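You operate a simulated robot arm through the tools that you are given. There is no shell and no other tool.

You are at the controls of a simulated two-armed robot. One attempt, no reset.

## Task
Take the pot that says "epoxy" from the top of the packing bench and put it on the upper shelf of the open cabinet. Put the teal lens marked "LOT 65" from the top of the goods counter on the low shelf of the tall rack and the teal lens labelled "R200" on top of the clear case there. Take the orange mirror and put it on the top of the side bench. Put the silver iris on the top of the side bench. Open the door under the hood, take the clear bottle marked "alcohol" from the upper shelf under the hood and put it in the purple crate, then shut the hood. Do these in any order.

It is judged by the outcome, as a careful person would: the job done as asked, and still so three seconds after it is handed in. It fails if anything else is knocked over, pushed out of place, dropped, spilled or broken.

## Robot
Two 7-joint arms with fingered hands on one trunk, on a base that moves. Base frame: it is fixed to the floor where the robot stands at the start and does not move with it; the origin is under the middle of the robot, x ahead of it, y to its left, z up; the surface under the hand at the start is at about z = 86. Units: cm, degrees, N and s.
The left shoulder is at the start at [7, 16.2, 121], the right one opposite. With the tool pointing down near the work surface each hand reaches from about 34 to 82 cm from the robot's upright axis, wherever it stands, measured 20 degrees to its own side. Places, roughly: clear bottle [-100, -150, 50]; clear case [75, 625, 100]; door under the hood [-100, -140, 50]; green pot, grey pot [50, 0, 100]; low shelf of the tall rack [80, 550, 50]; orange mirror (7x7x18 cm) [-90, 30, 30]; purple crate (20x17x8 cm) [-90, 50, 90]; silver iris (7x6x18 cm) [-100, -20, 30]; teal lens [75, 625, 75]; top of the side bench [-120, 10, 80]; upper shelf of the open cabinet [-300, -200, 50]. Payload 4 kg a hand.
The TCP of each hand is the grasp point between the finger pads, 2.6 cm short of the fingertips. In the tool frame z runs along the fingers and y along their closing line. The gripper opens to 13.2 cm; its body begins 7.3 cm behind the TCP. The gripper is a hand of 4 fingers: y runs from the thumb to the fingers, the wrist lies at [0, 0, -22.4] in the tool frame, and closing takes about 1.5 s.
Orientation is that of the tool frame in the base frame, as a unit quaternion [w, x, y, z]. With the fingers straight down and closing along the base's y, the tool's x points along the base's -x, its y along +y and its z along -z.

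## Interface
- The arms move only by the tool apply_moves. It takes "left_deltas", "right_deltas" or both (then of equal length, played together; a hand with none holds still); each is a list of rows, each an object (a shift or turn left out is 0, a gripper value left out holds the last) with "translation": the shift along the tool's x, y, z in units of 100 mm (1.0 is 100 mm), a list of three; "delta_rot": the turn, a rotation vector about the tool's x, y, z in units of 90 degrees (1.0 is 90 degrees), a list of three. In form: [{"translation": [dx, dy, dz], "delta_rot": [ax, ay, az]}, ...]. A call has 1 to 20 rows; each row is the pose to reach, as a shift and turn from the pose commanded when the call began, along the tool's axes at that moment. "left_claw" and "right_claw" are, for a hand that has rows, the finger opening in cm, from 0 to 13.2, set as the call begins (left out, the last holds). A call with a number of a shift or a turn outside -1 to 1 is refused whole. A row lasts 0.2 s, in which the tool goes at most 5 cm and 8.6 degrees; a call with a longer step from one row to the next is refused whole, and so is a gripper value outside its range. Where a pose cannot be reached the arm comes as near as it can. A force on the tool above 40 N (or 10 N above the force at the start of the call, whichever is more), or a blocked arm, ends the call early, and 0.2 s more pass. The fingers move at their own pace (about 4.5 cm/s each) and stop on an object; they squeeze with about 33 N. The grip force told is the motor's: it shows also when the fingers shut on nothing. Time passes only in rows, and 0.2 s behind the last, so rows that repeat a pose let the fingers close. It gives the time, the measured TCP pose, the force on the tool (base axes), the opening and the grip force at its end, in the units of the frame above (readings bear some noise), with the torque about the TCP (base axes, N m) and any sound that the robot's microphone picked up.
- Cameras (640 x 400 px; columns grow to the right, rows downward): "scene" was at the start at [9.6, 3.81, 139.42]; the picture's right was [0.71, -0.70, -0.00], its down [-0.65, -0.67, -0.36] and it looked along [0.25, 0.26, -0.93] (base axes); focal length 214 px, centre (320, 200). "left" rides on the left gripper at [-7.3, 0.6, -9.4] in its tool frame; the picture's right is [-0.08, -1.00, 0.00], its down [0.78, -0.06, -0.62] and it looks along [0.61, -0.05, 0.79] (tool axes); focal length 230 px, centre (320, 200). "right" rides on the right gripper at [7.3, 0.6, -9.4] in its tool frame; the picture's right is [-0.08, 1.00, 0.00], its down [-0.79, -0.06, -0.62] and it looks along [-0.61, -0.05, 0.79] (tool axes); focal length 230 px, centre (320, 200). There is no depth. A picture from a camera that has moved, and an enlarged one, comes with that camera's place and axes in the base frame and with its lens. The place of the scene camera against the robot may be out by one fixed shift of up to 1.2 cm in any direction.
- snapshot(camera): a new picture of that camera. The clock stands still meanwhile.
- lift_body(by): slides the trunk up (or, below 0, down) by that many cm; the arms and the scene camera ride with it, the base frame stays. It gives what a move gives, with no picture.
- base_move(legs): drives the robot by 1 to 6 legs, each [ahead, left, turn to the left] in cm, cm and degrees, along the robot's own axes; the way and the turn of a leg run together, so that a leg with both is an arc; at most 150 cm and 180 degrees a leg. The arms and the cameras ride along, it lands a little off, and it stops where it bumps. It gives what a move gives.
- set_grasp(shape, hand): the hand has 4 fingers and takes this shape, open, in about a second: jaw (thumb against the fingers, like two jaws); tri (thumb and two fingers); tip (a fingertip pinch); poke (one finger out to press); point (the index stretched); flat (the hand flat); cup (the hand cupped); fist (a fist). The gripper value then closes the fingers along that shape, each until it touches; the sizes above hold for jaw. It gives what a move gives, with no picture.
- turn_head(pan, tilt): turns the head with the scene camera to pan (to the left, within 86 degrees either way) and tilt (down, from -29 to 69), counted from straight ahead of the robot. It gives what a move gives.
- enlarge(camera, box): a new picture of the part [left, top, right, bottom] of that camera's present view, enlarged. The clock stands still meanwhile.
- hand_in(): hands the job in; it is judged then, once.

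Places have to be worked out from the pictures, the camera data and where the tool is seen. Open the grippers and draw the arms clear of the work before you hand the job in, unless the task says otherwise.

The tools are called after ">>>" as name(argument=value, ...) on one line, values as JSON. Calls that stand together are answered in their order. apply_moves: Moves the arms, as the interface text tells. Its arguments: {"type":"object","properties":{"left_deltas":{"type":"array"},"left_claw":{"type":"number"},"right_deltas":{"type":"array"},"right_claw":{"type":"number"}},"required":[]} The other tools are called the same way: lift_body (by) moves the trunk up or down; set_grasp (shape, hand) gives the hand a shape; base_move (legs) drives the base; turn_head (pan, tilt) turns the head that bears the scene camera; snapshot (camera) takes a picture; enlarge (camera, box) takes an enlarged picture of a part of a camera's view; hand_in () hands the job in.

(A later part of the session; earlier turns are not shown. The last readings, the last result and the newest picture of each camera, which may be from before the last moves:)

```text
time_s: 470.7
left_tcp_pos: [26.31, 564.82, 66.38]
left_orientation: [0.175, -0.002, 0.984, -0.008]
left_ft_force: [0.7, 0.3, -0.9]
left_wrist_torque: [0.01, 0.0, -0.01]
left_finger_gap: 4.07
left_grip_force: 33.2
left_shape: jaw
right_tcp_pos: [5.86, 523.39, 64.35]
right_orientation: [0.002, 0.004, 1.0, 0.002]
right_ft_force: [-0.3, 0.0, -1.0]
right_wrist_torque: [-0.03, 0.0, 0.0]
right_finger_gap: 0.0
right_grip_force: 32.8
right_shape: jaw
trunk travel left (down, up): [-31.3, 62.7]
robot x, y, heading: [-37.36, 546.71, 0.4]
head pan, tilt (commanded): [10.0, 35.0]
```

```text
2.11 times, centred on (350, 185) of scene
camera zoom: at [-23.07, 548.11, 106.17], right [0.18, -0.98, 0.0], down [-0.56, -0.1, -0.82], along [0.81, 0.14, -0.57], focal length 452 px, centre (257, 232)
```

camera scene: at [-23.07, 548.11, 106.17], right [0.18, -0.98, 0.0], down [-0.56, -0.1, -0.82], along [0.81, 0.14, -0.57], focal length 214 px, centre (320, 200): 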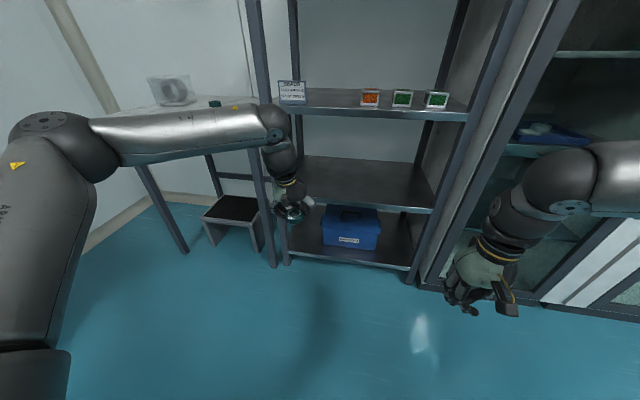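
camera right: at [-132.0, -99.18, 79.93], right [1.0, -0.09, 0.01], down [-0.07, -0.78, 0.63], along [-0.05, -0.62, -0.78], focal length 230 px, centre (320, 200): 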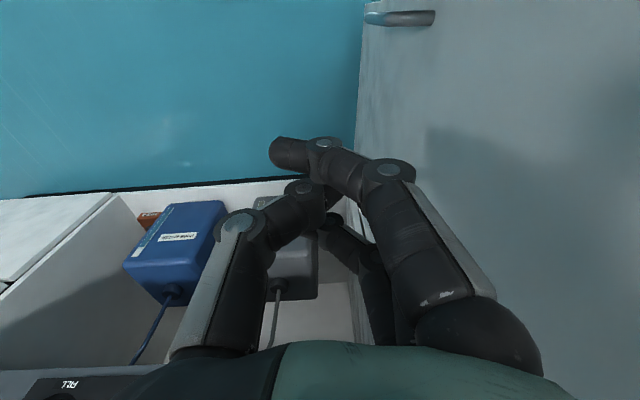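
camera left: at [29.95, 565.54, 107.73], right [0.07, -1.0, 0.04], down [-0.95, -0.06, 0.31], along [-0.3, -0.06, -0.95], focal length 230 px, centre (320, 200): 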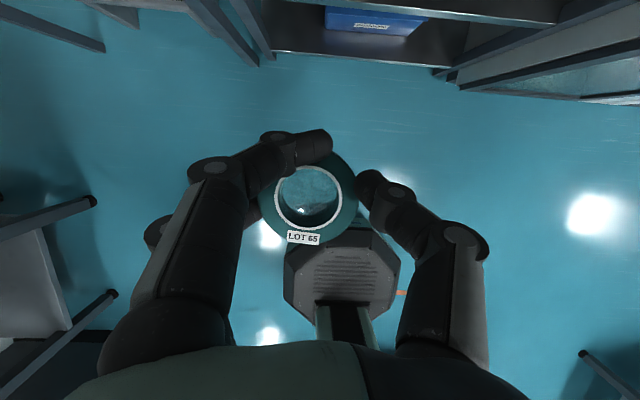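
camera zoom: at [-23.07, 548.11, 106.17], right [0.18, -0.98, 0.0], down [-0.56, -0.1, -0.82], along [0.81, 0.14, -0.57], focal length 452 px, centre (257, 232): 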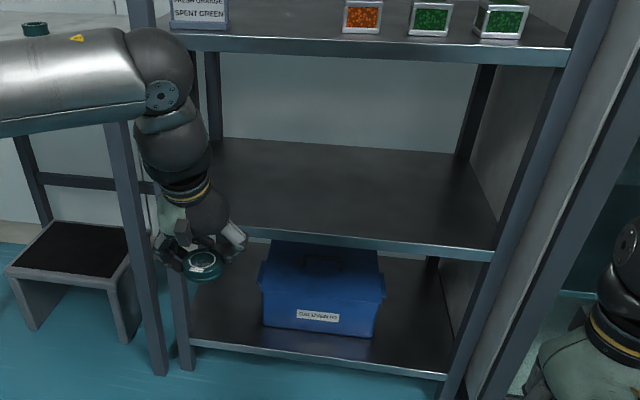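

Triangulation gives the low shelf surface at z≈54.7, front edge x≈52.7, with the next shelf's underside at z≈88. I'll drive forward in two steps to bring the lens over the shelf front.

>>> base_move(legs=[[20, -1, 0]])

>>> snapshot(camera="left")

>>> base_move(legs=[[10.5, 0, 0]])

>>> snapshot(camera="left")

>>> snapshot(camera="scene")

```text
time_s: 472.3
left_tcp_pos: [46.44, 563.73, 66.4]
left_orientation: [0.176, -0.001, 0.984, -0.007]
left_ft_force: [0.1, -0.6, -0.7]
left_wrist_torque: [-0.02, -0.03, -0.03]
left_finger_gap: 4.07
left_grip_force: 32.8
left_shape: jaw
right_tcp_pos: [25.97, 522.41, 64.2]
right_orientation: [0.001, 0.005, 1.0, 0.002]
right_ft_force: [0.1, -0.3, -0.5]
right_wrist_torque: [0.0, 0.01, 0.0]
right_finger_gap: 0.0
right_grip_force: 33.3
right_shape: jaw
trunk travel left (down, up): [-31.3, 62.7]
robot x, y, heading: [-17.23, 545.31, 0.3]
head pan, tilt (commanded): [10.0, 35.0]
```

```text
taken
camera left: at [50.1, 564.54, 77.66], right [0.07, -1.0, 0.04], down [-0.95, -0.06, 0.31], along [-0.31, -0.06, -0.95], focal length 230 px, centre (320, 200)
```

left: 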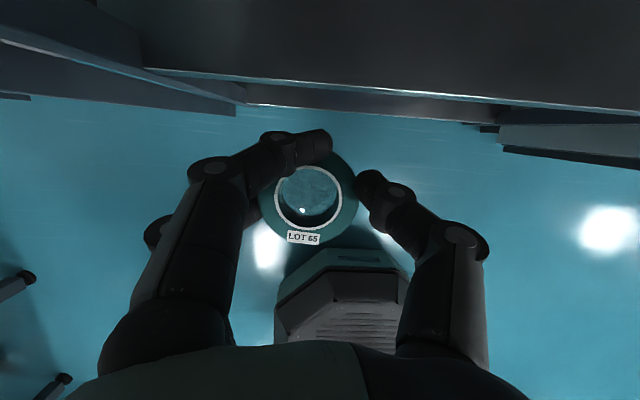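

```text
time_s: 473.5
left_tcp_pos: [56.85, 563.67, 66.26]
left_orientation: [0.174, 0.0, 0.985, -0.008]
left_ft_force: [-0.2, -1.0, -0.5]
left_wrist_torque: [0.01, 0.01, 0.01]
left_finger_gap: 4.07
left_grip_force: 33.3
left_shape: jaw
right_tcp_pos: [36.59, 522.53, 64.25]
right_orientation: [0.0, 0.006, 1.0, 0.003]
right_ft_force: [0.0, 0.5, 0.2]
right_wrist_torque: [0.01, 0.01, 0.01]
right_finger_gap: 0.0
right_grip_force: 33.2
right_shape: jaw
trunk travel left (down, up): [-31.3, 62.7]
robot x, y, heading: [-7.08, 545.55, 0.2]
head pan, tilt (commanded): [10.0, 35.0]
```

```text
taken
camera left: at [60.52, 564.52, 77.63], right [0.07, -1.0, 0.04], down [-0.95, -0.06, 0.31], along [-0.31, -0.06, -0.95], focal length 230 px, centre (320, 200)
```

left: 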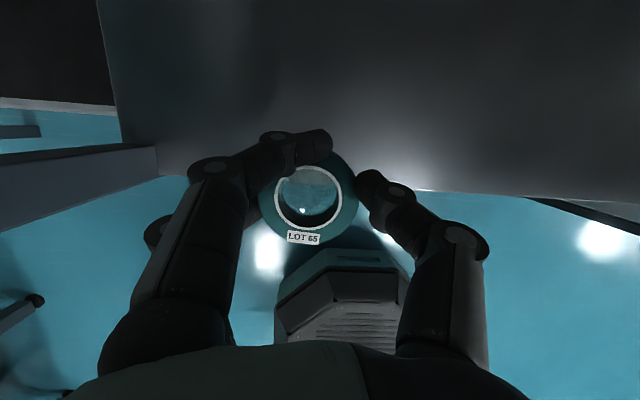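

```text
taken
camera scene: at [7.54, 547.17, 106.15], right [0.18, -0.98, 0.0], down [-0.57, -0.1, -0.82], along [0.81, 0.14, -0.57], focal length 214 px, centre (320, 200)
```

scene: 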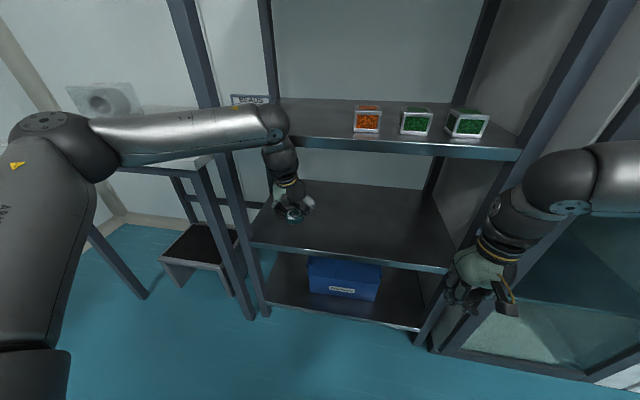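

The lens is over the shelf's front, but at this steep angle my wrist joint would come too close to the shelf above. I'll tilt the hand 12° back so the wrist stays outside, and move in 2.4 cm so the lens sits fully inside the edge.

>>> apply_moves(left_deltas=[{"translation": [0, 0, 0], "delta_rot": [0, -0.067, 0]}, {"translation": [0, 0, 0], "delta_rot": [0, -0.133, 0]}, {"translation": [0, 0, 0], "delta_rot": [0, -0.133, 0]}])

>>> base_move(legs=[[2.4, 0, 0]])

>>> lift_body(by=-5)

>>> snapshot(camera="left")

>>> enlarge(camera="scene", box=[200, 70, 420, 270])

```text
time_s: 474.3
left_tcp_pos: [56.75, 563.71, 66.35]
left_orientation: [0.276, -0.002, 0.961, -0.008]
left_ft_force: [0.5, -0.1, -0.7]
left_wrist_torque: [0.0, 0.0, 0.0]
left_finger_gap: 4.08
left_grip_force: 33.1
left_shape: jaw
right_tcp_pos: [36.46, 522.52, 64.33]
right_orientation: [0.0, 0.005, 1.0, 0.003]
right_ft_force: [0.1, 0.1, 0.5]
right_wrist_torque: [-0.03, 0.0, -0.02]
right_finger_gap: 0.01
right_grip_force: 32.4
right_shape: jaw
trunk travel left (down, up): [-31.3, 62.7]
robot x, y, heading: [-7.13, 545.66, 0.2]
head pan, tilt (commanded): [10.0, 35.0]
```

```text
time_s: 475.1
left_tcp_pos: [59.19, 563.57, 66.33]
left_orientation: [0.276, -0.001, 0.961, -0.007]
left_ft_force: [0.2, 0.3, -1.6]
left_wrist_torque: [0.01, 0.0, 0.02]
left_finger_gap: 4.08
left_grip_force: 31.9
left_shape: jaw
right_tcp_pos: [38.7, 522.38, 64.29]
right_orientation: [0.001, 0.004, 1.0, 0.002]
right_ft_force: [0.8, -0.4, 0.7]
right_wrist_torque: [0.0, 0.05, -0.01]
right_finger_gap: 0.0
right_grip_force: 33.2
right_shape: jaw
trunk travel left (down, up): [-31.3, 62.7]
robot x, y, heading: [-4.45, 546.08, -0.3]
head pan, tilt (commanded): [10.0, 35.0]
```

```text
time_s: 476.0
left_tcp_pos: [59.26, 563.77, 61.38]
left_orientation: [0.276, -0.001, 0.961, -0.007]
left_ft_force: [-0.6, 0.7, -1.3]
left_wrist_torque: [-0.01, 0.0, 0.01]
left_finger_gap: 4.06
left_grip_force: 32.8
left_shape: jaw
right_tcp_pos: [38.69, 522.49, 59.41]
right_orientation: [0.003, 0.005, 1.0, 0.003]
right_ft_force: [0.0, 0.4, -0.5]
right_wrist_torque: [0.0, 0.01, -0.03]
right_finger_gap: 0.0
right_grip_force: 33.1
right_shape: jaw
trunk travel left (down, up): [-26.3, 67.7]
robot x, y, heading: [-4.39, 545.79, -0.2]
head pan, tilt (commanded): [10.0, 35.0]
```

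```text
taken
camera left: at [60.4, 564.51, 73.26], right [0.06, -1.0, 0.06], down [-0.99, -0.06, 0.1], along [-0.1, -0.06, -0.99], focal length 230 px, centre (320, 200)
```

left: 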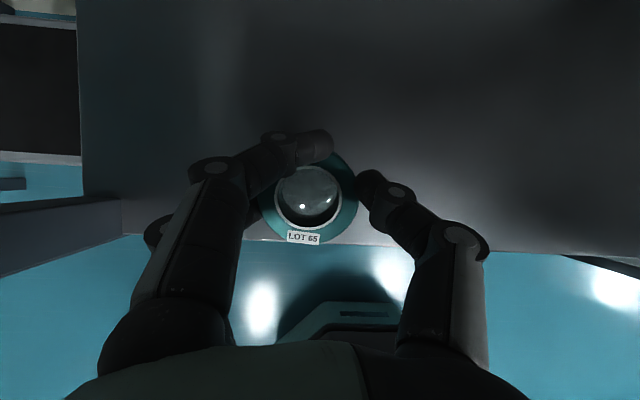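

```text
2.00 times, centred on (310, 170) of scene
camera zoom: at [9.77, 547.16, 101.17], right [0.17, -0.98, 0.0], down [-0.56, -0.1, -0.82], along [0.81, 0.14, -0.57], focal length 429 px, centre (340, 260)
```

zoom: 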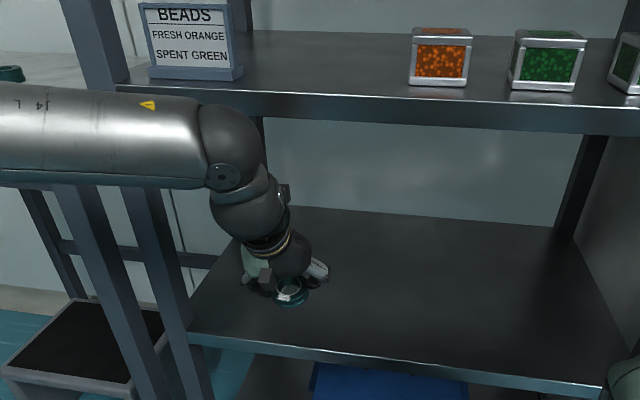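

The lens' near edge is 1.4 cm inside the shelf edge and the wrist is clear in front of the upper shelf. I'll go 1 cm deeper and lower gently to contact.

>>> base_move(legs=[[1.2, 0, 0]])

>>> lift_body(by=-1.8)

>>> lift_body(by=-0.4)

>>> lift_body(by=-0.3)

```text
time_s: 476.8
left_tcp_pos: [60.42, 563.69, 61.37]
left_orientation: [0.276, -0.001, 0.961, -0.007]
left_ft_force: [0.5, -0.9, -0.2]
left_wrist_torque: [-0.01, 0.0, 0.0]
left_finger_gap: 4.08
left_grip_force: 33.5
left_shape: jaw
right_tcp_pos: [39.94, 522.39, 59.28]
right_orientation: [0.0, 0.005, 1.0, 0.003]
right_ft_force: [0.2, -0.4, -0.2]
right_wrist_torque: [0.0, 0.02, 0.01]
right_finger_gap: 0.0
right_grip_force: 33.2
right_shape: jaw
trunk travel left (down, up): [-26.3, 67.7]
robot x, y, heading: [-3.37, 546.09, 0.3]
head pan, tilt (commanded): [10.0, 35.0]
```

```text
time_s: 477.4
left_tcp_pos: [60.41, 563.79, 59.57]
left_orientation: [0.278, -0.002, 0.961, -0.007]
left_ft_force: [-0.6, -0.1, -1.1]
left_wrist_torque: [0.04, 0.04, -0.01]
left_finger_gap: 4.07
left_grip_force: 32.7
left_shape: jaw
right_tcp_pos: [39.9, 522.49, 57.51]
right_orientation: [0.002, 0.005, 1.0, 0.001]
right_ft_force: [0.4, 0.2, 0.4]
right_wrist_torque: [-0.01, 0.0, -0.01]
right_finger_gap: 0.0
right_grip_force: 33.2
right_shape: jaw
trunk travel left (down, up): [-24.5, 69.5]
robot x, y, heading: [-2.98, 545.54, 0.0]
head pan, tilt (commanded): [10.0, 35.0]
```

```text
time_s: 477.9
left_tcp_pos: [60.38, 563.67, 59.1]
left_orientation: [0.277, -0.001, 0.961, -0.007]
left_ft_force: [0.9, -0.1, -0.4]
left_wrist_torque: [0.01, -0.01, -0.01]
left_finger_gap: 4.06
left_grip_force: 33.4
left_shape: jaw
right_tcp_pos: [40.01, 522.51, 57.17]
right_orientation: [0.001, 0.006, 1.0, 0.002]
right_ft_force: [-0.5, 0.8, -0.1]
right_wrist_torque: [0.01, -0.01, -0.01]
right_finger_gap: 0.01
right_grip_force: 33.5
right_shape: jaw
trunk travel left (down, up): [-24.1, 69.9]
robot x, y, heading: [-3.33, 545.53, 0.0]
head pan, tilt (commanded): [10.0, 35.0]
```

```text
time_s: 478.5
left_tcp_pos: [60.4, 563.69, 58.94]
left_orientation: [0.277, -0.001, 0.961, -0.008]
left_ft_force: [0.3, 0.1, -0.5]
left_wrist_torque: [-0.02, 0.0, 0.02]
left_finger_gap: 4.07
left_grip_force: 32.8
left_shape: jaw
right_tcp_pos: [39.87, 522.45, 56.83]
right_orientation: [0.002, 0.006, 1.0, 0.003]
right_ft_force: [0.4, 0.1, -0.3]
right_wrist_torque: [0.03, 0.02, 0.02]
right_finger_gap: 0.0
right_grip_force: 32.7
right_shape: jaw
trunk travel left (down, up): [-23.8, 70.2]
robot x, y, heading: [-3.48, 545.76, 0.1]
head pan, tilt (commanded): [10.0, 35.0]
```

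No contact yet; I'll continue down in small steps.

>>> lift_body(by=-0.4)

>>> lift_body(by=-0.4)

>>> lift_body(by=-0.4)

>>> snapshot(camera="left")

```text
time_s: 479.0
left_tcp_pos: [60.4, 563.63, 58.49]
left_orientation: [0.278, -0.001, 0.961, -0.007]
left_ft_force: [-0.2, 0.4, -0.8]
left_wrist_torque: [-0.03, -0.02, -0.01]
left_finger_gap: 4.06
left_grip_force: 32.8
left_shape: jaw
right_tcp_pos: [39.89, 522.51, 56.4]
right_orientation: [0.001, 0.005, 1.0, 0.002]
right_ft_force: [-0.9, 0.0, 0.1]
right_wrist_torque: [0.0, -0.01, 0.01]
right_finger_gap: 0.0
right_grip_force: 32.9
right_shape: jaw
trunk travel left (down, up): [-23.4, 70.6]
robot x, y, heading: [-3.29, 545.93, 0.3]
head pan, tilt (commanded): [10.0, 35.0]
```

```text
time_s: 479.5
left_tcp_pos: [60.35, 563.75, 58.04]
left_orientation: [0.277, -0.001, 0.961, -0.007]
left_ft_force: [0.9, 0.8, -0.2]
left_wrist_torque: [-0.02, -0.02, 0.04]
left_finger_gap: 4.08
left_grip_force: 32.8
left_shape: jaw
right_tcp_pos: [39.85, 522.51, 56.05]
right_orientation: [0.002, 0.006, 1.0, 0.003]
right_ft_force: [0.2, 0.1, 0.3]
right_wrist_torque: [0.0, -0.02, 0.0]
right_finger_gap: 0.01
right_grip_force: 32.1
right_shape: jaw
trunk travel left (down, up): [-23.0, 71.0]
robot x, y, heading: [-3.65, 545.84, -0.0]
head pan, tilt (commanded): [10.0, 35.0]
```

```text
time_s: 480.1
left_tcp_pos: [60.44, 563.63, 57.68]
left_orientation: [0.277, -0.001, 0.961, -0.006]
left_ft_force: [0.2, 0.3, -0.8]
left_wrist_torque: [0.01, -0.02, -0.02]
left_finger_gap: 4.08
left_grip_force: 32.8
left_shape: jaw
right_tcp_pos: [40.06, 522.39, 55.56]
right_orientation: [0.002, 0.005, 1.0, 0.003]
right_ft_force: [-0.2, 0.0, -0.3]
right_wrist_torque: [0.02, 0.0, -0.01]
right_finger_gap: 0.0
right_grip_force: 32.6
right_shape: jaw
trunk travel left (down, up): [-22.6, 71.4]
robot x, y, heading: [-3.13, 545.69, 0.2]
head pan, tilt (commanded): [10.0, 35.0]
```

```text
taken
camera left: at [61.63, 564.52, 69.54], right [0.06, -1.0, 0.06], down [-0.99, -0.06, 0.1], along [-0.1, -0.06, -0.99], focal length 230 px, centre (320, 200)
```

left: 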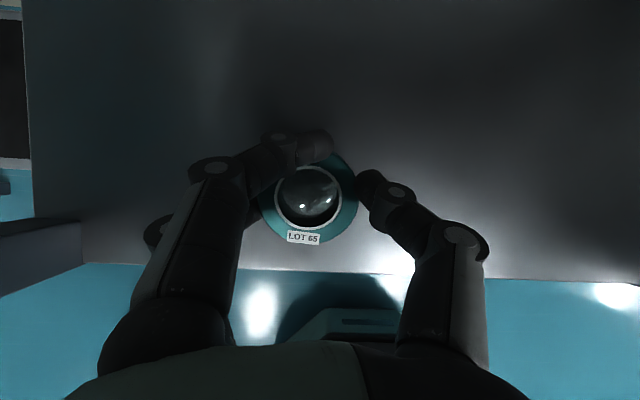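

Still free. I'll continue down in 0.5 cm steps, watching the force.

>>> lift_body(by=-0.5)

>>> lift_body(by=-0.5)

>>> lift_body(by=-0.4)

>>> lift_body(by=-0.4)

```text
time_s: 480.6
left_tcp_pos: [60.41, 563.61, 57.17]
left_orientation: [0.277, -0.001, 0.961, -0.008]
left_ft_force: [0.1, 0.5, -1.2]
left_wrist_torque: [-0.01, -0.04, 0.0]
left_finger_gap: 4.06
left_grip_force: 33.1
left_shape: jaw
right_tcp_pos: [39.99, 522.52, 55.11]
right_orientation: [0.002, 0.005, 1.0, 0.002]
right_ft_force: [-0.4, -0.1, 0.3]
right_wrist_torque: [-0.03, -0.01, -0.04]
right_finger_gap: 0.01
right_grip_force: 32.9
right_shape: jaw
trunk travel left (down, up): [-22.1, 71.9]
robot x, y, heading: [-3.01, 545.74, 0.3]
head pan, tilt (commanded): [10.0, 35.0]
```

```text
time_s: 481.1
left_tcp_pos: [60.5, 563.72, 56.69]
left_orientation: [0.278, -0.001, 0.96, -0.007]
left_ft_force: [0.4, 0.0, -0.9]
left_wrist_torque: [0.0, 0.01, 0.02]
left_finger_gap: 4.05
left_grip_force: 33.3
left_shape: jaw
right_tcp_pos: [39.99, 522.49, 54.68]
right_orientation: [0.002, 0.006, 1.0, 0.002]
right_ft_force: [-0.2, 0.2, 0.1]
right_wrist_torque: [0.02, 0.01, 0.03]
right_finger_gap: 0.0
right_grip_force: 32.9
right_shape: jaw
trunk travel left (down, up): [-21.6, 72.4]
robot x, y, heading: [-3.11, 545.87, -0.0]
head pan, tilt (commanded): [10.0, 35.0]
```

```text
time_s: 481.7
left_tcp_pos: [60.4, 563.7, 56.29]
left_orientation: [0.278, -0.001, 0.961, -0.007]
left_ft_force: [0.1, -0.4, -0.5]
left_wrist_torque: [0.01, 0.03, -0.02]
left_finger_gap: 4.09
left_grip_force: 33.1
left_shape: jaw
right_tcp_pos: [39.98, 522.54, 54.25]
right_orientation: [0.002, 0.005, 1.0, 0.003]
right_ft_force: [-0.2, 0.2, 0.5]
right_wrist_torque: [-0.02, 0.04, -0.01]
right_finger_gap: 0.0
right_grip_force: 33.0
right_shape: jaw
trunk travel left (down, up): [-21.2, 72.8]
robot x, y, heading: [-3.38, 546.04, -0.3]
head pan, tilt (commanded): [10.0, 35.0]
```

```text
time_s: 482.2
left_tcp_pos: [60.54, 563.58, 55.93]
left_orientation: [0.278, -0.002, 0.96, -0.007]
left_ft_force: [2.3, 1.4, 2.7]
left_wrist_torque: [0.01, 0.09, -0.05]
left_finger_gap: 4.06
left_grip_force: 32.8
left_shape: jaw
right_tcp_pos: [39.99, 522.48, 53.88]
right_orientation: [0.002, 0.005, 1.0, 0.003]
right_ft_force: [0.6, -0.2, -0.4]
right_wrist_torque: [0.0, 0.01, 0.03]
right_finger_gap: 0.0
right_grip_force: 32.5
right_shape: jaw
trunk travel left (down, up): [-20.8, 73.2]
robot x, y, heading: [-3.38, 546.0, 0.1]
head pan, tilt (commanded): [10.0, 35.0]
```

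Contact begins at TCP z≈55.9, so the shelf is near z 52. I'll press a bit further to seat it flat, then release.

>>> lift_body(by=-0.4)

>>> snapshot(camera="left")

```text
time_s: 482.7
left_tcp_pos: [60.38, 563.62, 55.76]
left_orientation: [0.28, -0.002, 0.96, -0.009]
left_ft_force: [5.4, -0.8, 14.3]
left_wrist_torque: [0.35, 0.18, -0.08]
left_finger_gap: 4.1
left_grip_force: 33.0
left_shape: jaw
right_tcp_pos: [39.94, 522.45, 53.61]
right_orientation: [0.003, 0.005, 1.0, 0.002]
right_ft_force: [-0.4, 0.2, 0.5]
right_wrist_torque: [0.02, 0.01, 0.04]
right_finger_gap: 0.0
right_grip_force: 33.0
right_shape: jaw
trunk travel left (down, up): [-20.4, 73.6]
robot x, y, heading: [-3.54, 545.81, 0.3]
head pan, tilt (commanded): [10.0, 35.0]
```

```text
taken
camera left: at [61.63, 564.47, 67.64], right [0.06, -1.0, 0.06], down [-0.99, -0.06, 0.1], along [-0.1, -0.06, -0.99], focal length 230 px, centre (320, 200)
```

left: 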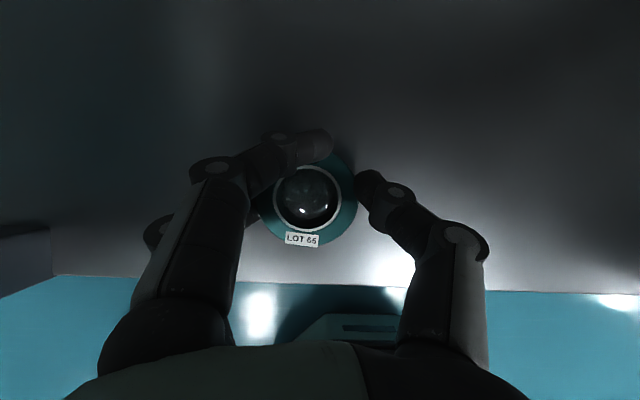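

The lens is inside the edge by about 3 cm. Opening the fingers now.

>>> apply_moves(left_deltas=[{"translation": [0, 0, 0]}, {"translation": [0, 0, 0]}, {"translation": [0, 0, 0]}, {"translation": [0, 0, 0]}, {"translation": [0, 0, 0]}, {"translation": [0, 0, 0]}], left_claw=9.5)

>>> snapshot(camera="left")

>>> lift_body(by=4)

>>> snapshot(camera="left")

```text
time_s: 484.1
left_tcp_pos: [60.3, 563.56, 55.65]
left_orientation: [0.279, 0.0, 0.96, -0.008]
left_ft_force: [7.3, -8.0, 24.2]
left_wrist_torque: [0.75, -0.03, -0.2]
left_finger_gap: 9.02
left_grip_force: 0.0
left_shape: jaw
right_tcp_pos: [39.83, 522.4, 53.51]
right_orientation: [0.002, 0.005, 1.0, 0.004]
right_ft_force: [0.6, -0.1, -0.3]
right_wrist_torque: [0.01, 0.01, 0.01]
right_finger_gap: 0.0
right_grip_force: 32.6
right_shape: jaw
trunk travel left (down, up): [-20.4, 73.6]
robot x, y, heading: [-3.23, 546.08, 0.0]
head pan, tilt (commanded): [10.0, 35.0]
```

```text
taken
camera left: at [61.54, 564.4, 67.61], right [0.06, -1.0, 0.06], down [-0.99, -0.06, 0.1], along [-0.1, -0.06, -0.99], focal length 230 px, centre (320, 200)
```

left: 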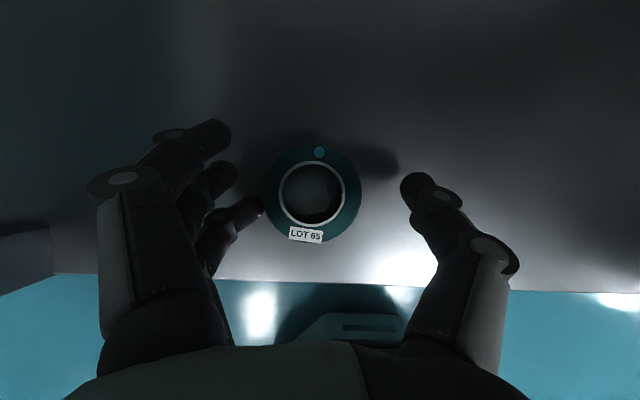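

```text
time_s: 484.9
left_tcp_pos: [60.28, 563.77, 59.37]
left_orientation: [0.277, -0.001, 0.961, -0.007]
left_ft_force: [-0.6, 0.2, 0.2]
left_wrist_torque: [-0.02, 0.01, 0.01]
left_finger_gap: 9.48
left_grip_force: 0.0
left_shape: jaw
right_tcp_pos: [40.01, 522.57, 57.31]
right_orientation: [0.002, 0.005, 1.0, 0.003]
right_ft_force: [-0.4, -0.2, 0.2]
right_wrist_torque: [-0.02, -0.02, 0.02]
right_finger_gap: 0.0
right_grip_force: 32.5
right_shape: jaw
trunk travel left (down, up): [-24.4, 69.6]
robot x, y, heading: [-3.54, 545.5, 0.1]
head pan, tilt (commanded): [10.0, 35.0]
```

```text
taken
camera left: at [61.62, 564.57, 71.23], right [0.06, -1.0, 0.06], down [-0.99, -0.06, 0.11], along [-0.1, -0.06, -0.99], focal length 230 px, centre (320, 200)
```

left: 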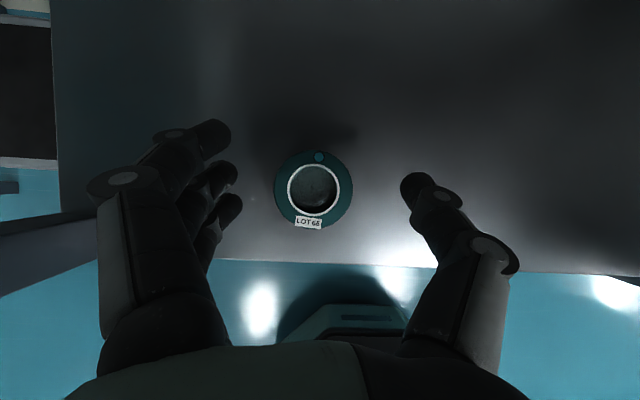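

LOT 65 lies flat on the low shelf, clear of the edge. I'll back out, raise the trunk, tuck the right hand in a little, and return to the counter for R200.

>>> base_move(legs=[[-30, 0, 0]])

>>> lift_body(by=37)

>>> apply_moves(right_deltas=[{"translation": [0.25, 0.2, -0.2]}, {"translation": [0.5, 0.4, -0.4]}, {"translation": [0.75, 0.6, -0.6]}])

>>> base_move(legs=[[0, 44, 0]])

>>> turn_head(pan=15, tilt=35)

>>> snapshot(camera="scene")

```text
time_s: 487.0
left_tcp_pos: [30.65, 563.68, 59.45]
left_orientation: [0.278, -0.001, 0.961, -0.007]
left_ft_force: [-0.1, 0.1, -0.1]
left_wrist_torque: [0.01, 0.01, 0.04]
left_finger_gap: 9.45
left_grip_force: 0.1
left_shape: jaw
right_tcp_pos: [10.29, 522.41, 57.41]
right_orientation: [0.002, 0.005, 1.0, 0.003]
right_ft_force: [0.1, -0.1, 0.5]
right_wrist_torque: [0.01, -0.03, -0.02]
right_finger_gap: 0.01
right_grip_force: 32.7
right_shape: jaw
trunk travel left (down, up): [-24.4, 69.6]
robot x, y, heading: [-33.05, 545.59, -0.1]
head pan, tilt (commanded): [10.0, 35.0]
```

```text
time_s: 490.6
left_tcp_pos: [30.77, 563.65, 96.57]
left_orientation: [0.278, 0.0, 0.961, -0.008]
left_ft_force: [1.2, 0.5, 0.0]
left_wrist_torque: [0.01, -0.01, 0.01]
left_finger_gap: 9.46
left_grip_force: 0.1
left_shape: jaw
right_tcp_pos: [10.34, 522.3, 94.42]
right_orientation: [0.002, 0.006, 1.0, 0.002]
right_ft_force: [0.6, 0.6, -0.2]
right_wrist_torque: [0.03, -0.02, 0.0]
right_finger_gap: 0.03
right_grip_force: 32.8
right_shape: jaw
trunk travel left (down, up): [-61.4, 32.6]
robot x, y, heading: [-32.91, 545.77, -0.1]
head pan, tilt (commanded): [10.0, 35.0]
```

```text
time_s: 491.4
left_tcp_pos: [30.64, 563.68, 96.5]
left_orientation: [0.277, -0.003, 0.961, -0.007]
left_ft_force: [-0.7, 0.2, 0.2]
left_wrist_torque: [0.02, -0.03, 0.02]
left_finger_gap: 9.47
left_grip_force: 0.1
left_shape: jaw
right_tcp_pos: [2.68, 528.48, 100.54]
right_orientation: [0.002, 0.006, 1.0, 0.002]
right_ft_force: [-0.3, -0.3, 0.4]
right_wrist_torque: [0.0, -0.04, 0.0]
right_finger_gap: 0.0
right_grip_force: 33.5
right_shape: jaw
trunk travel left (down, up): [-61.4, 32.6]
robot x, y, heading: [-32.86, 545.7, 0.1]
head pan, tilt (commanded): [10.0, 35.0]
```

```text
time_s: 494.1
left_tcp_pos: [30.52, 608.78, 96.53]
left_orientation: [0.278, -0.004, 0.961, -0.006]
left_ft_force: [-0.4, 0.6, -0.5]
left_wrist_torque: [-0.01, 0.0, -0.01]
left_finger_gap: 9.48
left_grip_force: 0.0
left_shape: jaw
right_tcp_pos: [2.73, 573.56, 100.53]
right_orientation: [0.002, 0.004, 1.0, 0.002]
right_ft_force: [0.0, 0.0, -0.1]
right_wrist_torque: [0.02, 0.03, 0.01]
right_finger_gap: 0.0
right_grip_force: 33.2
right_shape: jaw
trunk travel left (down, up): [-61.4, 32.6]
robot x, y, heading: [-33.51, 590.88, 0.6]
head pan, tilt (commanded): [10.0, 35.0]
```

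```text
time_s: 494.7
left_tcp_pos: [30.62, 608.78, 96.39]
left_orientation: [0.277, -0.004, 0.961, -0.007]
left_ft_force: [-0.1, 0.8, -0.7]
left_wrist_torque: [-0.02, 0.01, 0.02]
left_finger_gap: 9.45
left_grip_force: 0.0
left_shape: jaw
right_tcp_pos: [2.87, 573.62, 100.42]
right_orientation: [0.002, 0.004, 1.0, 0.003]
right_ft_force: [-0.5, -0.1, 0.5]
right_wrist_torque: [0.01, 0.01, 0.04]
right_finger_gap: 0.0
right_grip_force: 33.1
right_shape: jaw
trunk travel left (down, up): [-61.4, 32.6]
robot x, y, heading: [-32.94, 590.5, 0.5]
head pan, tilt (commanded): [15.0, 35.0]
```

```text
taken
camera scene: at [-18.97, 592.84, 136.27], right [0.26, -0.96, 0.0], down [-0.55, -0.15, -0.82], along [0.79, 0.22, -0.57], focal length 214 px, centre (320, 200)
```

scene: 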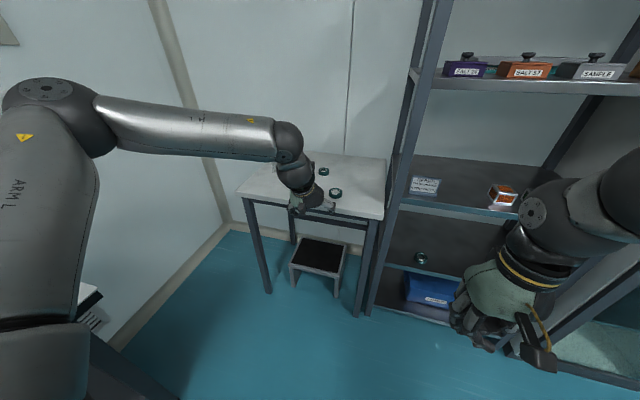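

LOT 65 is visible on the low shelf. I'll steepen the left hand again to about 19° and drive forward over R200.

>>> apply_moves(left_deltas=[{"translation": [0, 0, 0], "delta_rot": [0, 0.05, 0]}, {"translation": [0, 0, 0], "delta_rot": [0, 0.1, 0]}, {"translation": [0, 0, 0], "delta_rot": [0, 0.15, 0]}, {"translation": [0, 0, 0], "delta_rot": [0, 0.15, 0]}], left_claw=10)

>>> base_move(legs=[[27, 0, -0.4]])

>>> snapshot(camera="left")

```text
time_s: 495.7
left_tcp_pos: [30.33, 609.03, 96.57]
left_orientation: [0.163, -0.001, 0.987, -0.009]
left_ft_force: [-1.1, -0.2, 0.8]
left_wrist_torque: [0.03, 0.02, 0.0]
left_finger_gap: 10.0
left_grip_force: 0.0
left_shape: jaw
left hand out of reach, approached as far as the arm can: row 3, 4
right_tcp_pos: [2.69, 573.48, 100.53]
right_orientation: [0.002, 0.003, 1.0, 0.002]
right_ft_force: [-0.8, 0.9, -0.1]
right_wrist_torque: [-0.02, -0.04, 0.01]
right_finger_gap: 0.0
right_grip_force: 33.2
right_shape: jaw
trunk travel left (down, up): [-61.4, 32.6]
robot x, y, heading: [-33.26, 590.71, 0.4]
head pan, tilt (commanded): [15.0, 35.0]
```

```text
time_s: 497.6
left_tcp_pos: [57.63, 608.43, 96.55]
left_orientation: [0.164, 0.002, 0.986, -0.009]
left_ft_force: [0.3, -0.5, 0.7]
left_wrist_torque: [-0.01, 0.01, 0.03]
left_finger_gap: 9.98
left_grip_force: 0.1
left_shape: jaw
right_tcp_pos: [29.81, 573.13, 100.53]
right_orientation: [0.002, 0.008, 1.0, 0.003]
right_ft_force: [0.0, -0.4, -0.2]
right_wrist_torque: [-0.03, 0.0, -0.01]
right_finger_gap: 0.0
right_grip_force: 33.2
right_shape: jaw
trunk travel left (down, up): [-61.4, 32.6]
robot x, y, heading: [-6.1, 590.56, -0.1]
head pan, tilt (commanded): [15.0, 35.0]
```

```text
taken
camera left: at [61.57, 609.35, 107.78], right [0.07, -1.0, 0.04], down [-0.94, -0.05, 0.33], along [-0.33, -0.06, -0.94], focal length 230 px, centre (320, 200)
```

left: 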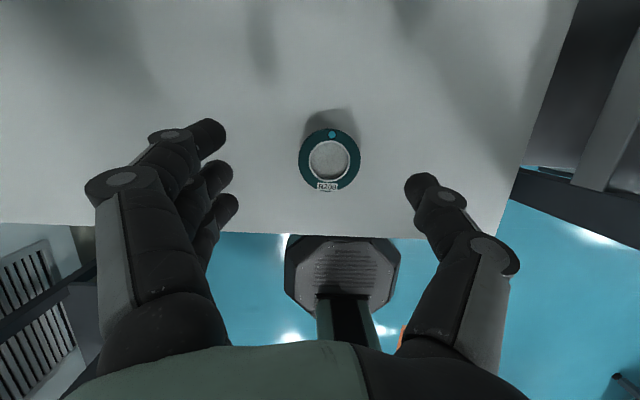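

R200 is at (58.0, 607.4). I'll correct by 1 cm right, lower 6 cm and re-check.

>>> base_move(legs=[[0.4, -1, 0]])

>>> lift_body(by=-6)

>>> snapshot(camera="left")

```text
time_s: 498.4
left_tcp_pos: [58.02, 607.76, 96.55]
left_orientation: [0.163, 0.002, 0.987, -0.011]
left_ft_force: [-1.2, -0.4, -0.2]
left_wrist_torque: [-0.05, 0.01, 0.0]
left_finger_gap: 9.97
left_grip_force: 0.0
left_shape: jaw
right_tcp_pos: [30.15, 572.53, 100.41]
right_orientation: [0.002, 0.008, 1.0, 0.001]
right_ft_force: [0.0, -0.1, 0.6]
right_wrist_torque: [-0.01, 0.01, -0.03]
right_finger_gap: 0.0
right_grip_force: 33.1
right_shape: jaw
trunk travel left (down, up): [-61.4, 32.6]
robot x, y, heading: [-5.63, 589.6, -0.2]
head pan, tilt (commanded): [15.0, 35.0]
```

```text
time_s: 499.4
left_tcp_pos: [58.06, 607.53, 90.42]
left_orientation: [0.163, 0.001, 0.987, -0.01]
left_ft_force: [1.1, -0.2, 0.1]
left_wrist_torque: [0.03, 0.03, 0.01]
left_finger_gap: 9.97
left_grip_force: 0.1
left_shape: jaw
right_tcp_pos: [30.27, 572.2, 94.56]
right_orientation: [0.002, 0.008, 1.0, 0.002]
right_ft_force: [0.5, 0.6, 0.7]
right_wrist_torque: [0.03, -0.01, 0.01]
right_finger_gap: 0.01
right_grip_force: 32.7
right_shape: jaw
trunk travel left (down, up): [-55.4, 38.6]
robot x, y, heading: [-5.88, 590.03, -0.3]
head pan, tilt (commanded): [15.0, 35.0]
```

```text
taken
camera left: at [61.97, 608.43, 101.78], right [0.07, -1.0, 0.04], down [-0.94, -0.05, 0.33], along [-0.33, -0.06, -0.94], focal length 230 px, centre (320, 200)
```

left: 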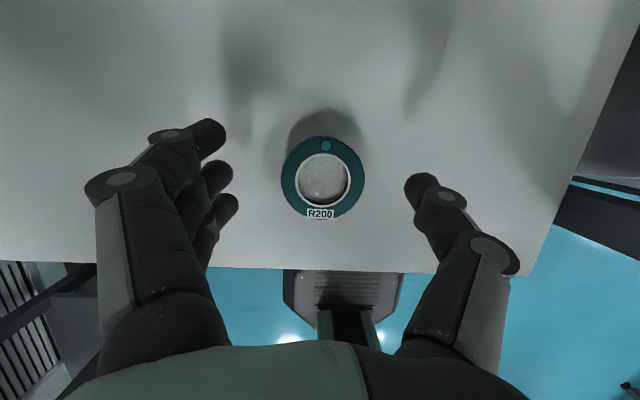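

Centred on R200. I'll lower to grasp height in small steps.

>>> lift_body(by=-2.5)

>>> lift_body(by=-0.4)

>>> lift_body(by=-0.3)

```text
time_s: 500.1
left_tcp_pos: [57.95, 607.64, 88.06]
left_orientation: [0.163, 0.001, 0.987, -0.01]
left_ft_force: [-1.1, -0.1, -0.1]
left_wrist_torque: [-0.03, -0.01, -0.01]
left_finger_gap: 9.97
left_grip_force: 0.2
left_shape: jaw
right_tcp_pos: [30.2, 572.25, 91.89]
right_orientation: [0.002, 0.007, 1.0, 0.004]
right_ft_force: [-0.2, 0.5, 0.1]
right_wrist_torque: [-0.02, -0.01, 0.02]
right_finger_gap: 0.01
right_grip_force: 33.4
right_shape: jaw
trunk travel left (down, up): [-52.9, 41.1]
robot x, y, heading: [-5.26, 589.68, -0.4]
head pan, tilt (commanded): [15.0, 35.0]
```

```text
time_s: 500.6
left_tcp_pos: [57.99, 607.61, 87.57]
left_orientation: [0.163, 0.002, 0.987, -0.01]
left_ft_force: [0.3, -0.2, -0.4]
left_wrist_torque: [-0.01, -0.05, -0.04]
left_finger_gap: 9.97
left_grip_force: 0.0
left_shape: jaw
right_tcp_pos: [30.25, 572.26, 91.55]
right_orientation: [0.002, 0.006, 1.0, 0.002]
right_ft_force: [-0.5, -0.3, 0.2]
right_wrist_torque: [0.03, 0.03, -0.01]
right_finger_gap: 0.0
right_grip_force: 32.7
right_shape: jaw
trunk travel left (down, up): [-52.5, 41.5]
robot x, y, heading: [-5.51, 589.7, -0.3]
head pan, tilt (commanded): [15.0, 35.0]
```

```text
time_s: 501.2
left_tcp_pos: [58.08, 607.56, 87.46]
left_orientation: [0.166, 0.001, 0.986, -0.009]
left_ft_force: [-0.7, -1.5, 7.8]
left_wrist_torque: [0.44, 0.11, -0.02]
left_finger_gap: 9.96
left_grip_force: 0.1
left_shape: jaw
right_tcp_pos: [30.19, 572.13, 91.29]
right_orientation: [0.002, 0.007, 1.0, 0.002]
right_ft_force: [0.5, 0.9, 0.5]
right_wrist_torque: [-0.03, -0.01, 0.03]
right_finger_gap: 0.01
right_grip_force: 33.1
right_shape: jaw
trunk travel left (down, up): [-52.2, 41.8]
robot x, y, heading: [-5.37, 589.65, -0.1]
head pan, tilt (commanded): [15.0, 35.0]
```

Light contact at TCP 87.4. Closing on R200 now and then lifting 3 cm.

>>> apply_moves(left_deltas=[{"translation": [0, 0, 0]}, {"translation": [0, 0, 0]}, {"translation": [0, 0, 0]}, {"translation": [0, 0, 0]}, {"translation": [0, 0, 0]}, {"translation": [0, 0, 0]}, {"translation": [0, 0, 0]}, {"translation": [0, 0, 0]}], left_claw=4)

>>> lift_body(by=3)

>>> snapshot(camera="left")

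```text
time_s: 503.0
left_tcp_pos: [58.02, 607.58, 87.51]
left_orientation: [0.165, 0.001, 0.986, -0.009]
left_ft_force: [1.9, 0.5, 14.3]
left_wrist_torque: [0.35, -0.27, -0.03]
left_finger_gap: 4.35
left_grip_force: 33.1
left_shape: jaw
right_tcp_pos: [30.07, 572.23, 91.24]
right_orientation: [0.001, 0.007, 1.0, 0.004]
right_ft_force: [0.1, 0.2, 0.4]
right_wrist_torque: [0.03, 0.02, 0.0]
right_finger_gap: 0.01
right_grip_force: 32.8
right_shape: jaw
trunk travel left (down, up): [-52.2, 41.8]
robot x, y, heading: [-5.62, 590.08, -0.4]
head pan, tilt (commanded): [15.0, 35.0]
```

```text
time_s: 503.7
left_tcp_pos: [58.12, 607.55, 90.29]
left_orientation: [0.161, 0.002, 0.987, -0.009]
left_ft_force: [0.6, 0.6, -0.3]
left_wrist_torque: [0.01, -0.03, 0.01]
left_finger_gap: 4.24
left_grip_force: 32.7
left_shape: jaw
right_tcp_pos: [30.23, 572.27, 94.13]
right_orientation: [0.0, 0.007, 1.0, 0.002]
right_ft_force: [-0.3, 0.1, 0.5]
right_wrist_torque: [0.0, -0.02, -0.01]
right_finger_gap: 0.0
right_grip_force: 32.6
right_shape: jaw
trunk travel left (down, up): [-55.2, 38.8]
robot x, y, heading: [-5.73, 589.93, 0.1]
head pan, tilt (commanded): [15.0, 35.0]
```

```text
taken
camera left: at [62.03, 608.42, 101.46], right [0.07, -1.0, 0.04], down [-0.94, -0.05, 0.33], along [-0.33, -0.06, -0.94], focal length 230 px, centre (320, 200)
```

left: 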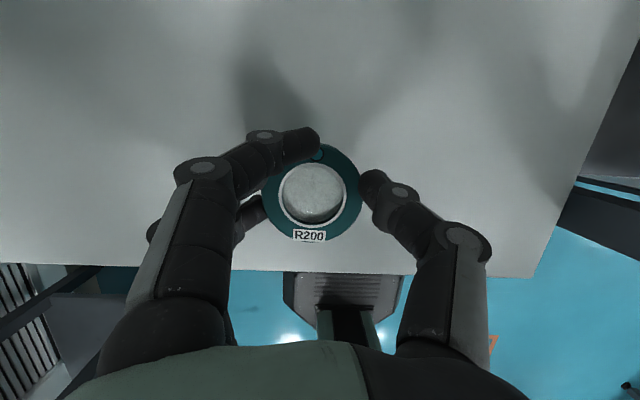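

R200 is held. I'll raise it well above the case, slide left so the hand is in line with the clear case, and measure the case top.

>>> lift_body(by=17)

>>> base_move(legs=[[-6, 0, 0], [0, 28, 0]])

>>> turn_head(pan=15, tilt=40)

>>> snapshot(camera="scene")

>>> snapshot(camera="left")

```text
time_s: 505.6
left_tcp_pos: [58.07, 607.64, 107.28]
left_orientation: [0.164, 0.002, 0.986, -0.01]
left_ft_force: [0.6, -0.6, -0.7]
left_wrist_torque: [0.01, 0.0, -0.01]
left_finger_gap: 4.26
left_grip_force: 32.9
left_shape: jaw
right_tcp_pos: [30.3, 572.25, 111.23]
right_orientation: [0.002, 0.008, 1.0, 0.002]
right_ft_force: [-0.1, -0.2, -0.2]
right_wrist_torque: [0.01, 0.01, -0.01]
right_finger_gap: 0.0
right_grip_force: 33.0
right_shape: jaw
trunk travel left (down, up): [-72.2, 21.8]
robot x, y, heading: [-5.75, 589.82, -0.1]
head pan, tilt (commanded): [15.0, 35.0]
```

```text
time_s: 508.2
left_tcp_pos: [52.28, 635.57, 107.32]
left_orientation: [0.163, 0.004, 0.987, -0.009]
left_ft_force: [-0.2, 0.2, -0.6]
left_wrist_torque: [0.02, 0.04, 0.01]
left_finger_gap: 4.26
left_grip_force: 32.9
left_shape: jaw
right_tcp_pos: [24.13, 600.21, 111.16]
right_orientation: [0.002, 0.01, 1.0, 0.004]
right_ft_force: [0.8, -0.2, -0.3]
right_wrist_torque: [0.02, -0.03, 0.0]
right_finger_gap: 0.01
right_grip_force: 33.2
right_shape: jaw
trunk travel left (down, up): [-72.2, 21.8]
robot x, y, heading: [-11.79, 618.27, -0.6]
head pan, tilt (commanded): [15.0, 35.0]
```

```text
time_s: 508.8
left_tcp_pos: [52.16, 635.74, 107.29]
left_orientation: [0.164, 0.004, 0.986, -0.01]
left_ft_force: [0.4, -0.5, -0.8]
left_wrist_torque: [-0.02, -0.03, 0.02]
left_finger_gap: 4.23
left_grip_force: 33.1
left_shape: jaw
right_tcp_pos: [24.24, 600.54, 111.37]
right_orientation: [0.002, 0.01, 1.0, 0.002]
right_ft_force: [-0.4, 0.3, -0.1]
right_wrist_torque: [-0.01, 0.0, 0.01]
right_finger_gap: 0.01
right_grip_force: 32.9
right_shape: jaw
trunk travel left (down, up): [-72.2, 21.8]
robot x, y, heading: [-11.4, 617.65, -0.4]
head pan, tilt (commanded): [15.0, 40.0]
```

```text
taken
camera scene: at [2.45, 619.98, 146.31], right [0.25, -0.97, 0.0], down [-0.62, -0.16, -0.77], along [0.74, 0.19, -0.64], focal length 214 px, centre (320, 200)
```

scene: 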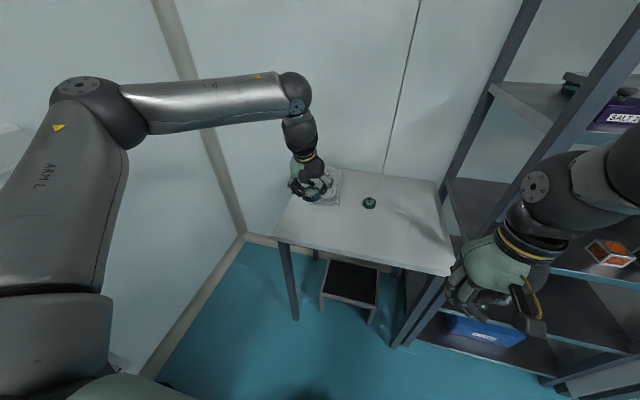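

```text
taken
camera left: at [56.13, 636.47, 118.55], right [0.06, -1.0, 0.04], down [-0.94, -0.04, 0.33], along [-0.33, -0.06, -0.94], focal length 230 px, centre (320, 200)
```

left: 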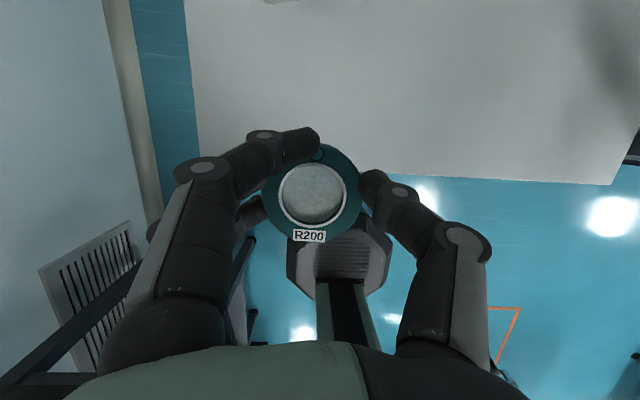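

From earlier views the case top spans about x 71–82, y 630–644 at z≈96. I'll extend the arm 10 cm and drive 14 cm forward to bring R200 above its centre.

>>> apply_moves(left_deltas=[{"translation": [-0.31, 0.04, 0.11]}, {"translation": [-0.63, 0.08, 0.22]}, {"translation": [-0.945, 0.12, 0.326]}, {"translation": [-0.945, 0.12, 0.326]}])

>>> base_move(legs=[[11, 0, 0]])

>>> snapshot(camera="left")

>>> snapshot(camera="scene")

```text
time_s: 509.8
left_tcp_pos: [57.14, 640.77, 107.51]
left_orientation: [0.164, 0.005, 0.986, -0.011]
left_ft_force: [-1.2, 0.6, -0.1]
left_wrist_torque: [-0.02, -0.02, -0.02]
left_finger_gap: 4.25
left_grip_force: 32.5
left_shape: jaw
left hand out of reach, approached as far as the arm can: row 1, 2, 3, 4
right_tcp_pos: [24.23, 600.31, 111.17]
right_orientation: [0.002, 0.01, 1.0, 0.003]
right_ft_force: [0.2, 0.4, -0.1]
right_wrist_torque: [0.02, -0.01, 0.04]
right_finger_gap: 0.0
right_grip_force: 32.7
right_shape: jaw
trunk travel left (down, up): [-72.2, 21.8]
robot x, y, heading: [-11.37, 617.68, 0.1]
head pan, tilt (commanded): [15.0, 40.0]
```

```text
time_s: 511.0
left_tcp_pos: [67.97, 640.55, 107.67]
left_orientation: [0.165, 0.005, 0.986, -0.011]
left_ft_force: [-0.8, -0.6, -0.8]
left_wrist_torque: [0.0, -0.02, 0.0]
left_finger_gap: 4.26
left_grip_force: 33.0
left_shape: jaw
right_tcp_pos: [35.17, 600.48, 111.25]
right_orientation: [0.002, 0.009, 1.0, 0.002]
right_ft_force: [-0.7, -0.1, 0.2]
right_wrist_torque: [0.01, -0.01, 0.0]
right_finger_gap: 0.0
right_grip_force: 33.0
right_shape: jaw
trunk travel left (down, up): [-72.2, 21.8]
robot x, y, heading: [-0.24, 617.89, -0.3]
head pan, tilt (commanded): [15.0, 40.0]
```

```text
taken
camera left: at [71.89, 641.45, 118.91], right [0.06, -1.0, 0.04], down [-0.94, -0.04, 0.33], along [-0.33, -0.06, -0.94], focal length 230 px, centre (320, 200)
```

left: 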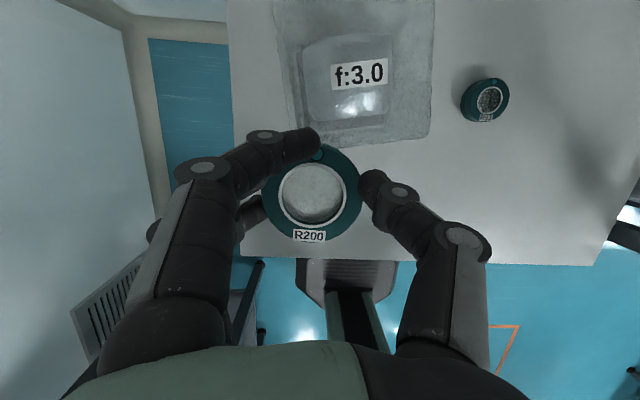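

```text
taken
camera scene: at [13.31, 619.86, 146.33], right [0.25, -0.97, 0.0], down [-0.62, -0.16, -0.77], along [0.74, 0.19, -0.64], focal length 214 px, centre (320, 200)
```

scene: 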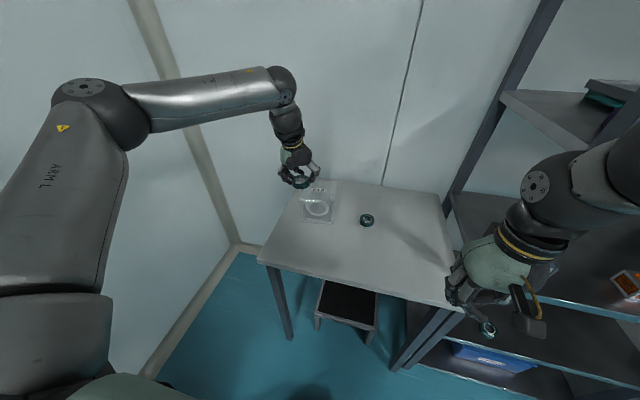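

The case top is centred near (76, 637) in the hand camera as well. I'll move the base 8 cm forward and 3.5 cm right, then check.

>>> base_move(legs=[[8, -3.5, 0]])

>>> snapshot(camera="left")

>>> enlarge(camera="scene", box=[250, 120, 400, 260])

```text
time_s: 512.1
left_tcp_pos: [75.88, 637.07, 107.75]
left_orientation: [0.166, 0.005, 0.986, -0.011]
left_ft_force: [-1.0, -0.5, -0.8]
left_wrist_torque: [0.0, -0.01, 0.01]
left_finger_gap: 4.25
left_grip_force: 33.0
left_shape: jaw
right_tcp_pos: [43.0, 596.84, 111.32]
right_orientation: [0.003, 0.01, 1.0, 0.002]
right_ft_force: [0.5, -0.7, -0.2]
right_wrist_torque: [-0.01, -0.02, -0.01]
right_finger_gap: 0.0
right_grip_force: 33.0
right_shape: jaw
trunk travel left (down, up): [-72.2, 21.8]
robot x, y, heading: [7.45, 614.63, -0.8]
head pan, tilt (commanded): [15.0, 40.0]
```

```text
taken
camera left: at [79.75, 637.89, 119.0], right [0.06, -1.0, 0.05], down [-0.94, -0.04, 0.33], along [-0.32, -0.06, -0.94], focal length 230 px, centre (320, 200)
```

left: 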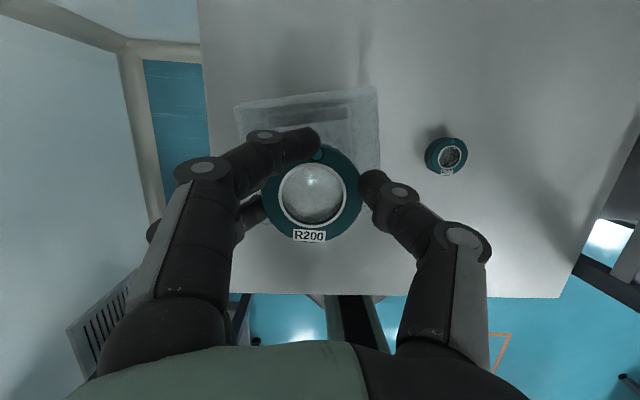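

```text
2.86 times, centred on (325, 190) of scene
camera zoom: at [21.1, 616.42, 146.35], right [0.25, -0.97, 0.0], down [-0.62, -0.16, -0.77], along [0.74, 0.19, -0.64], focal length 613 px, centre (306, 229)
```

zoom: 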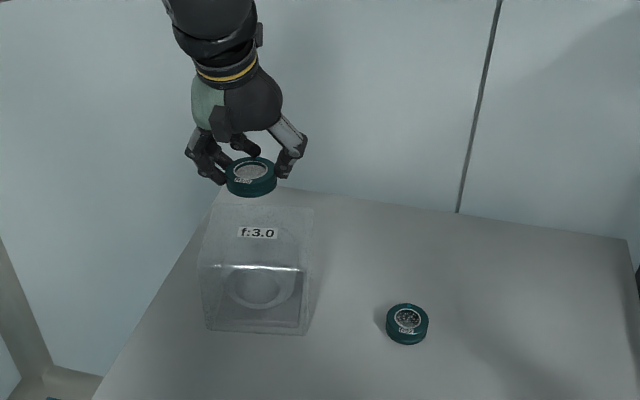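

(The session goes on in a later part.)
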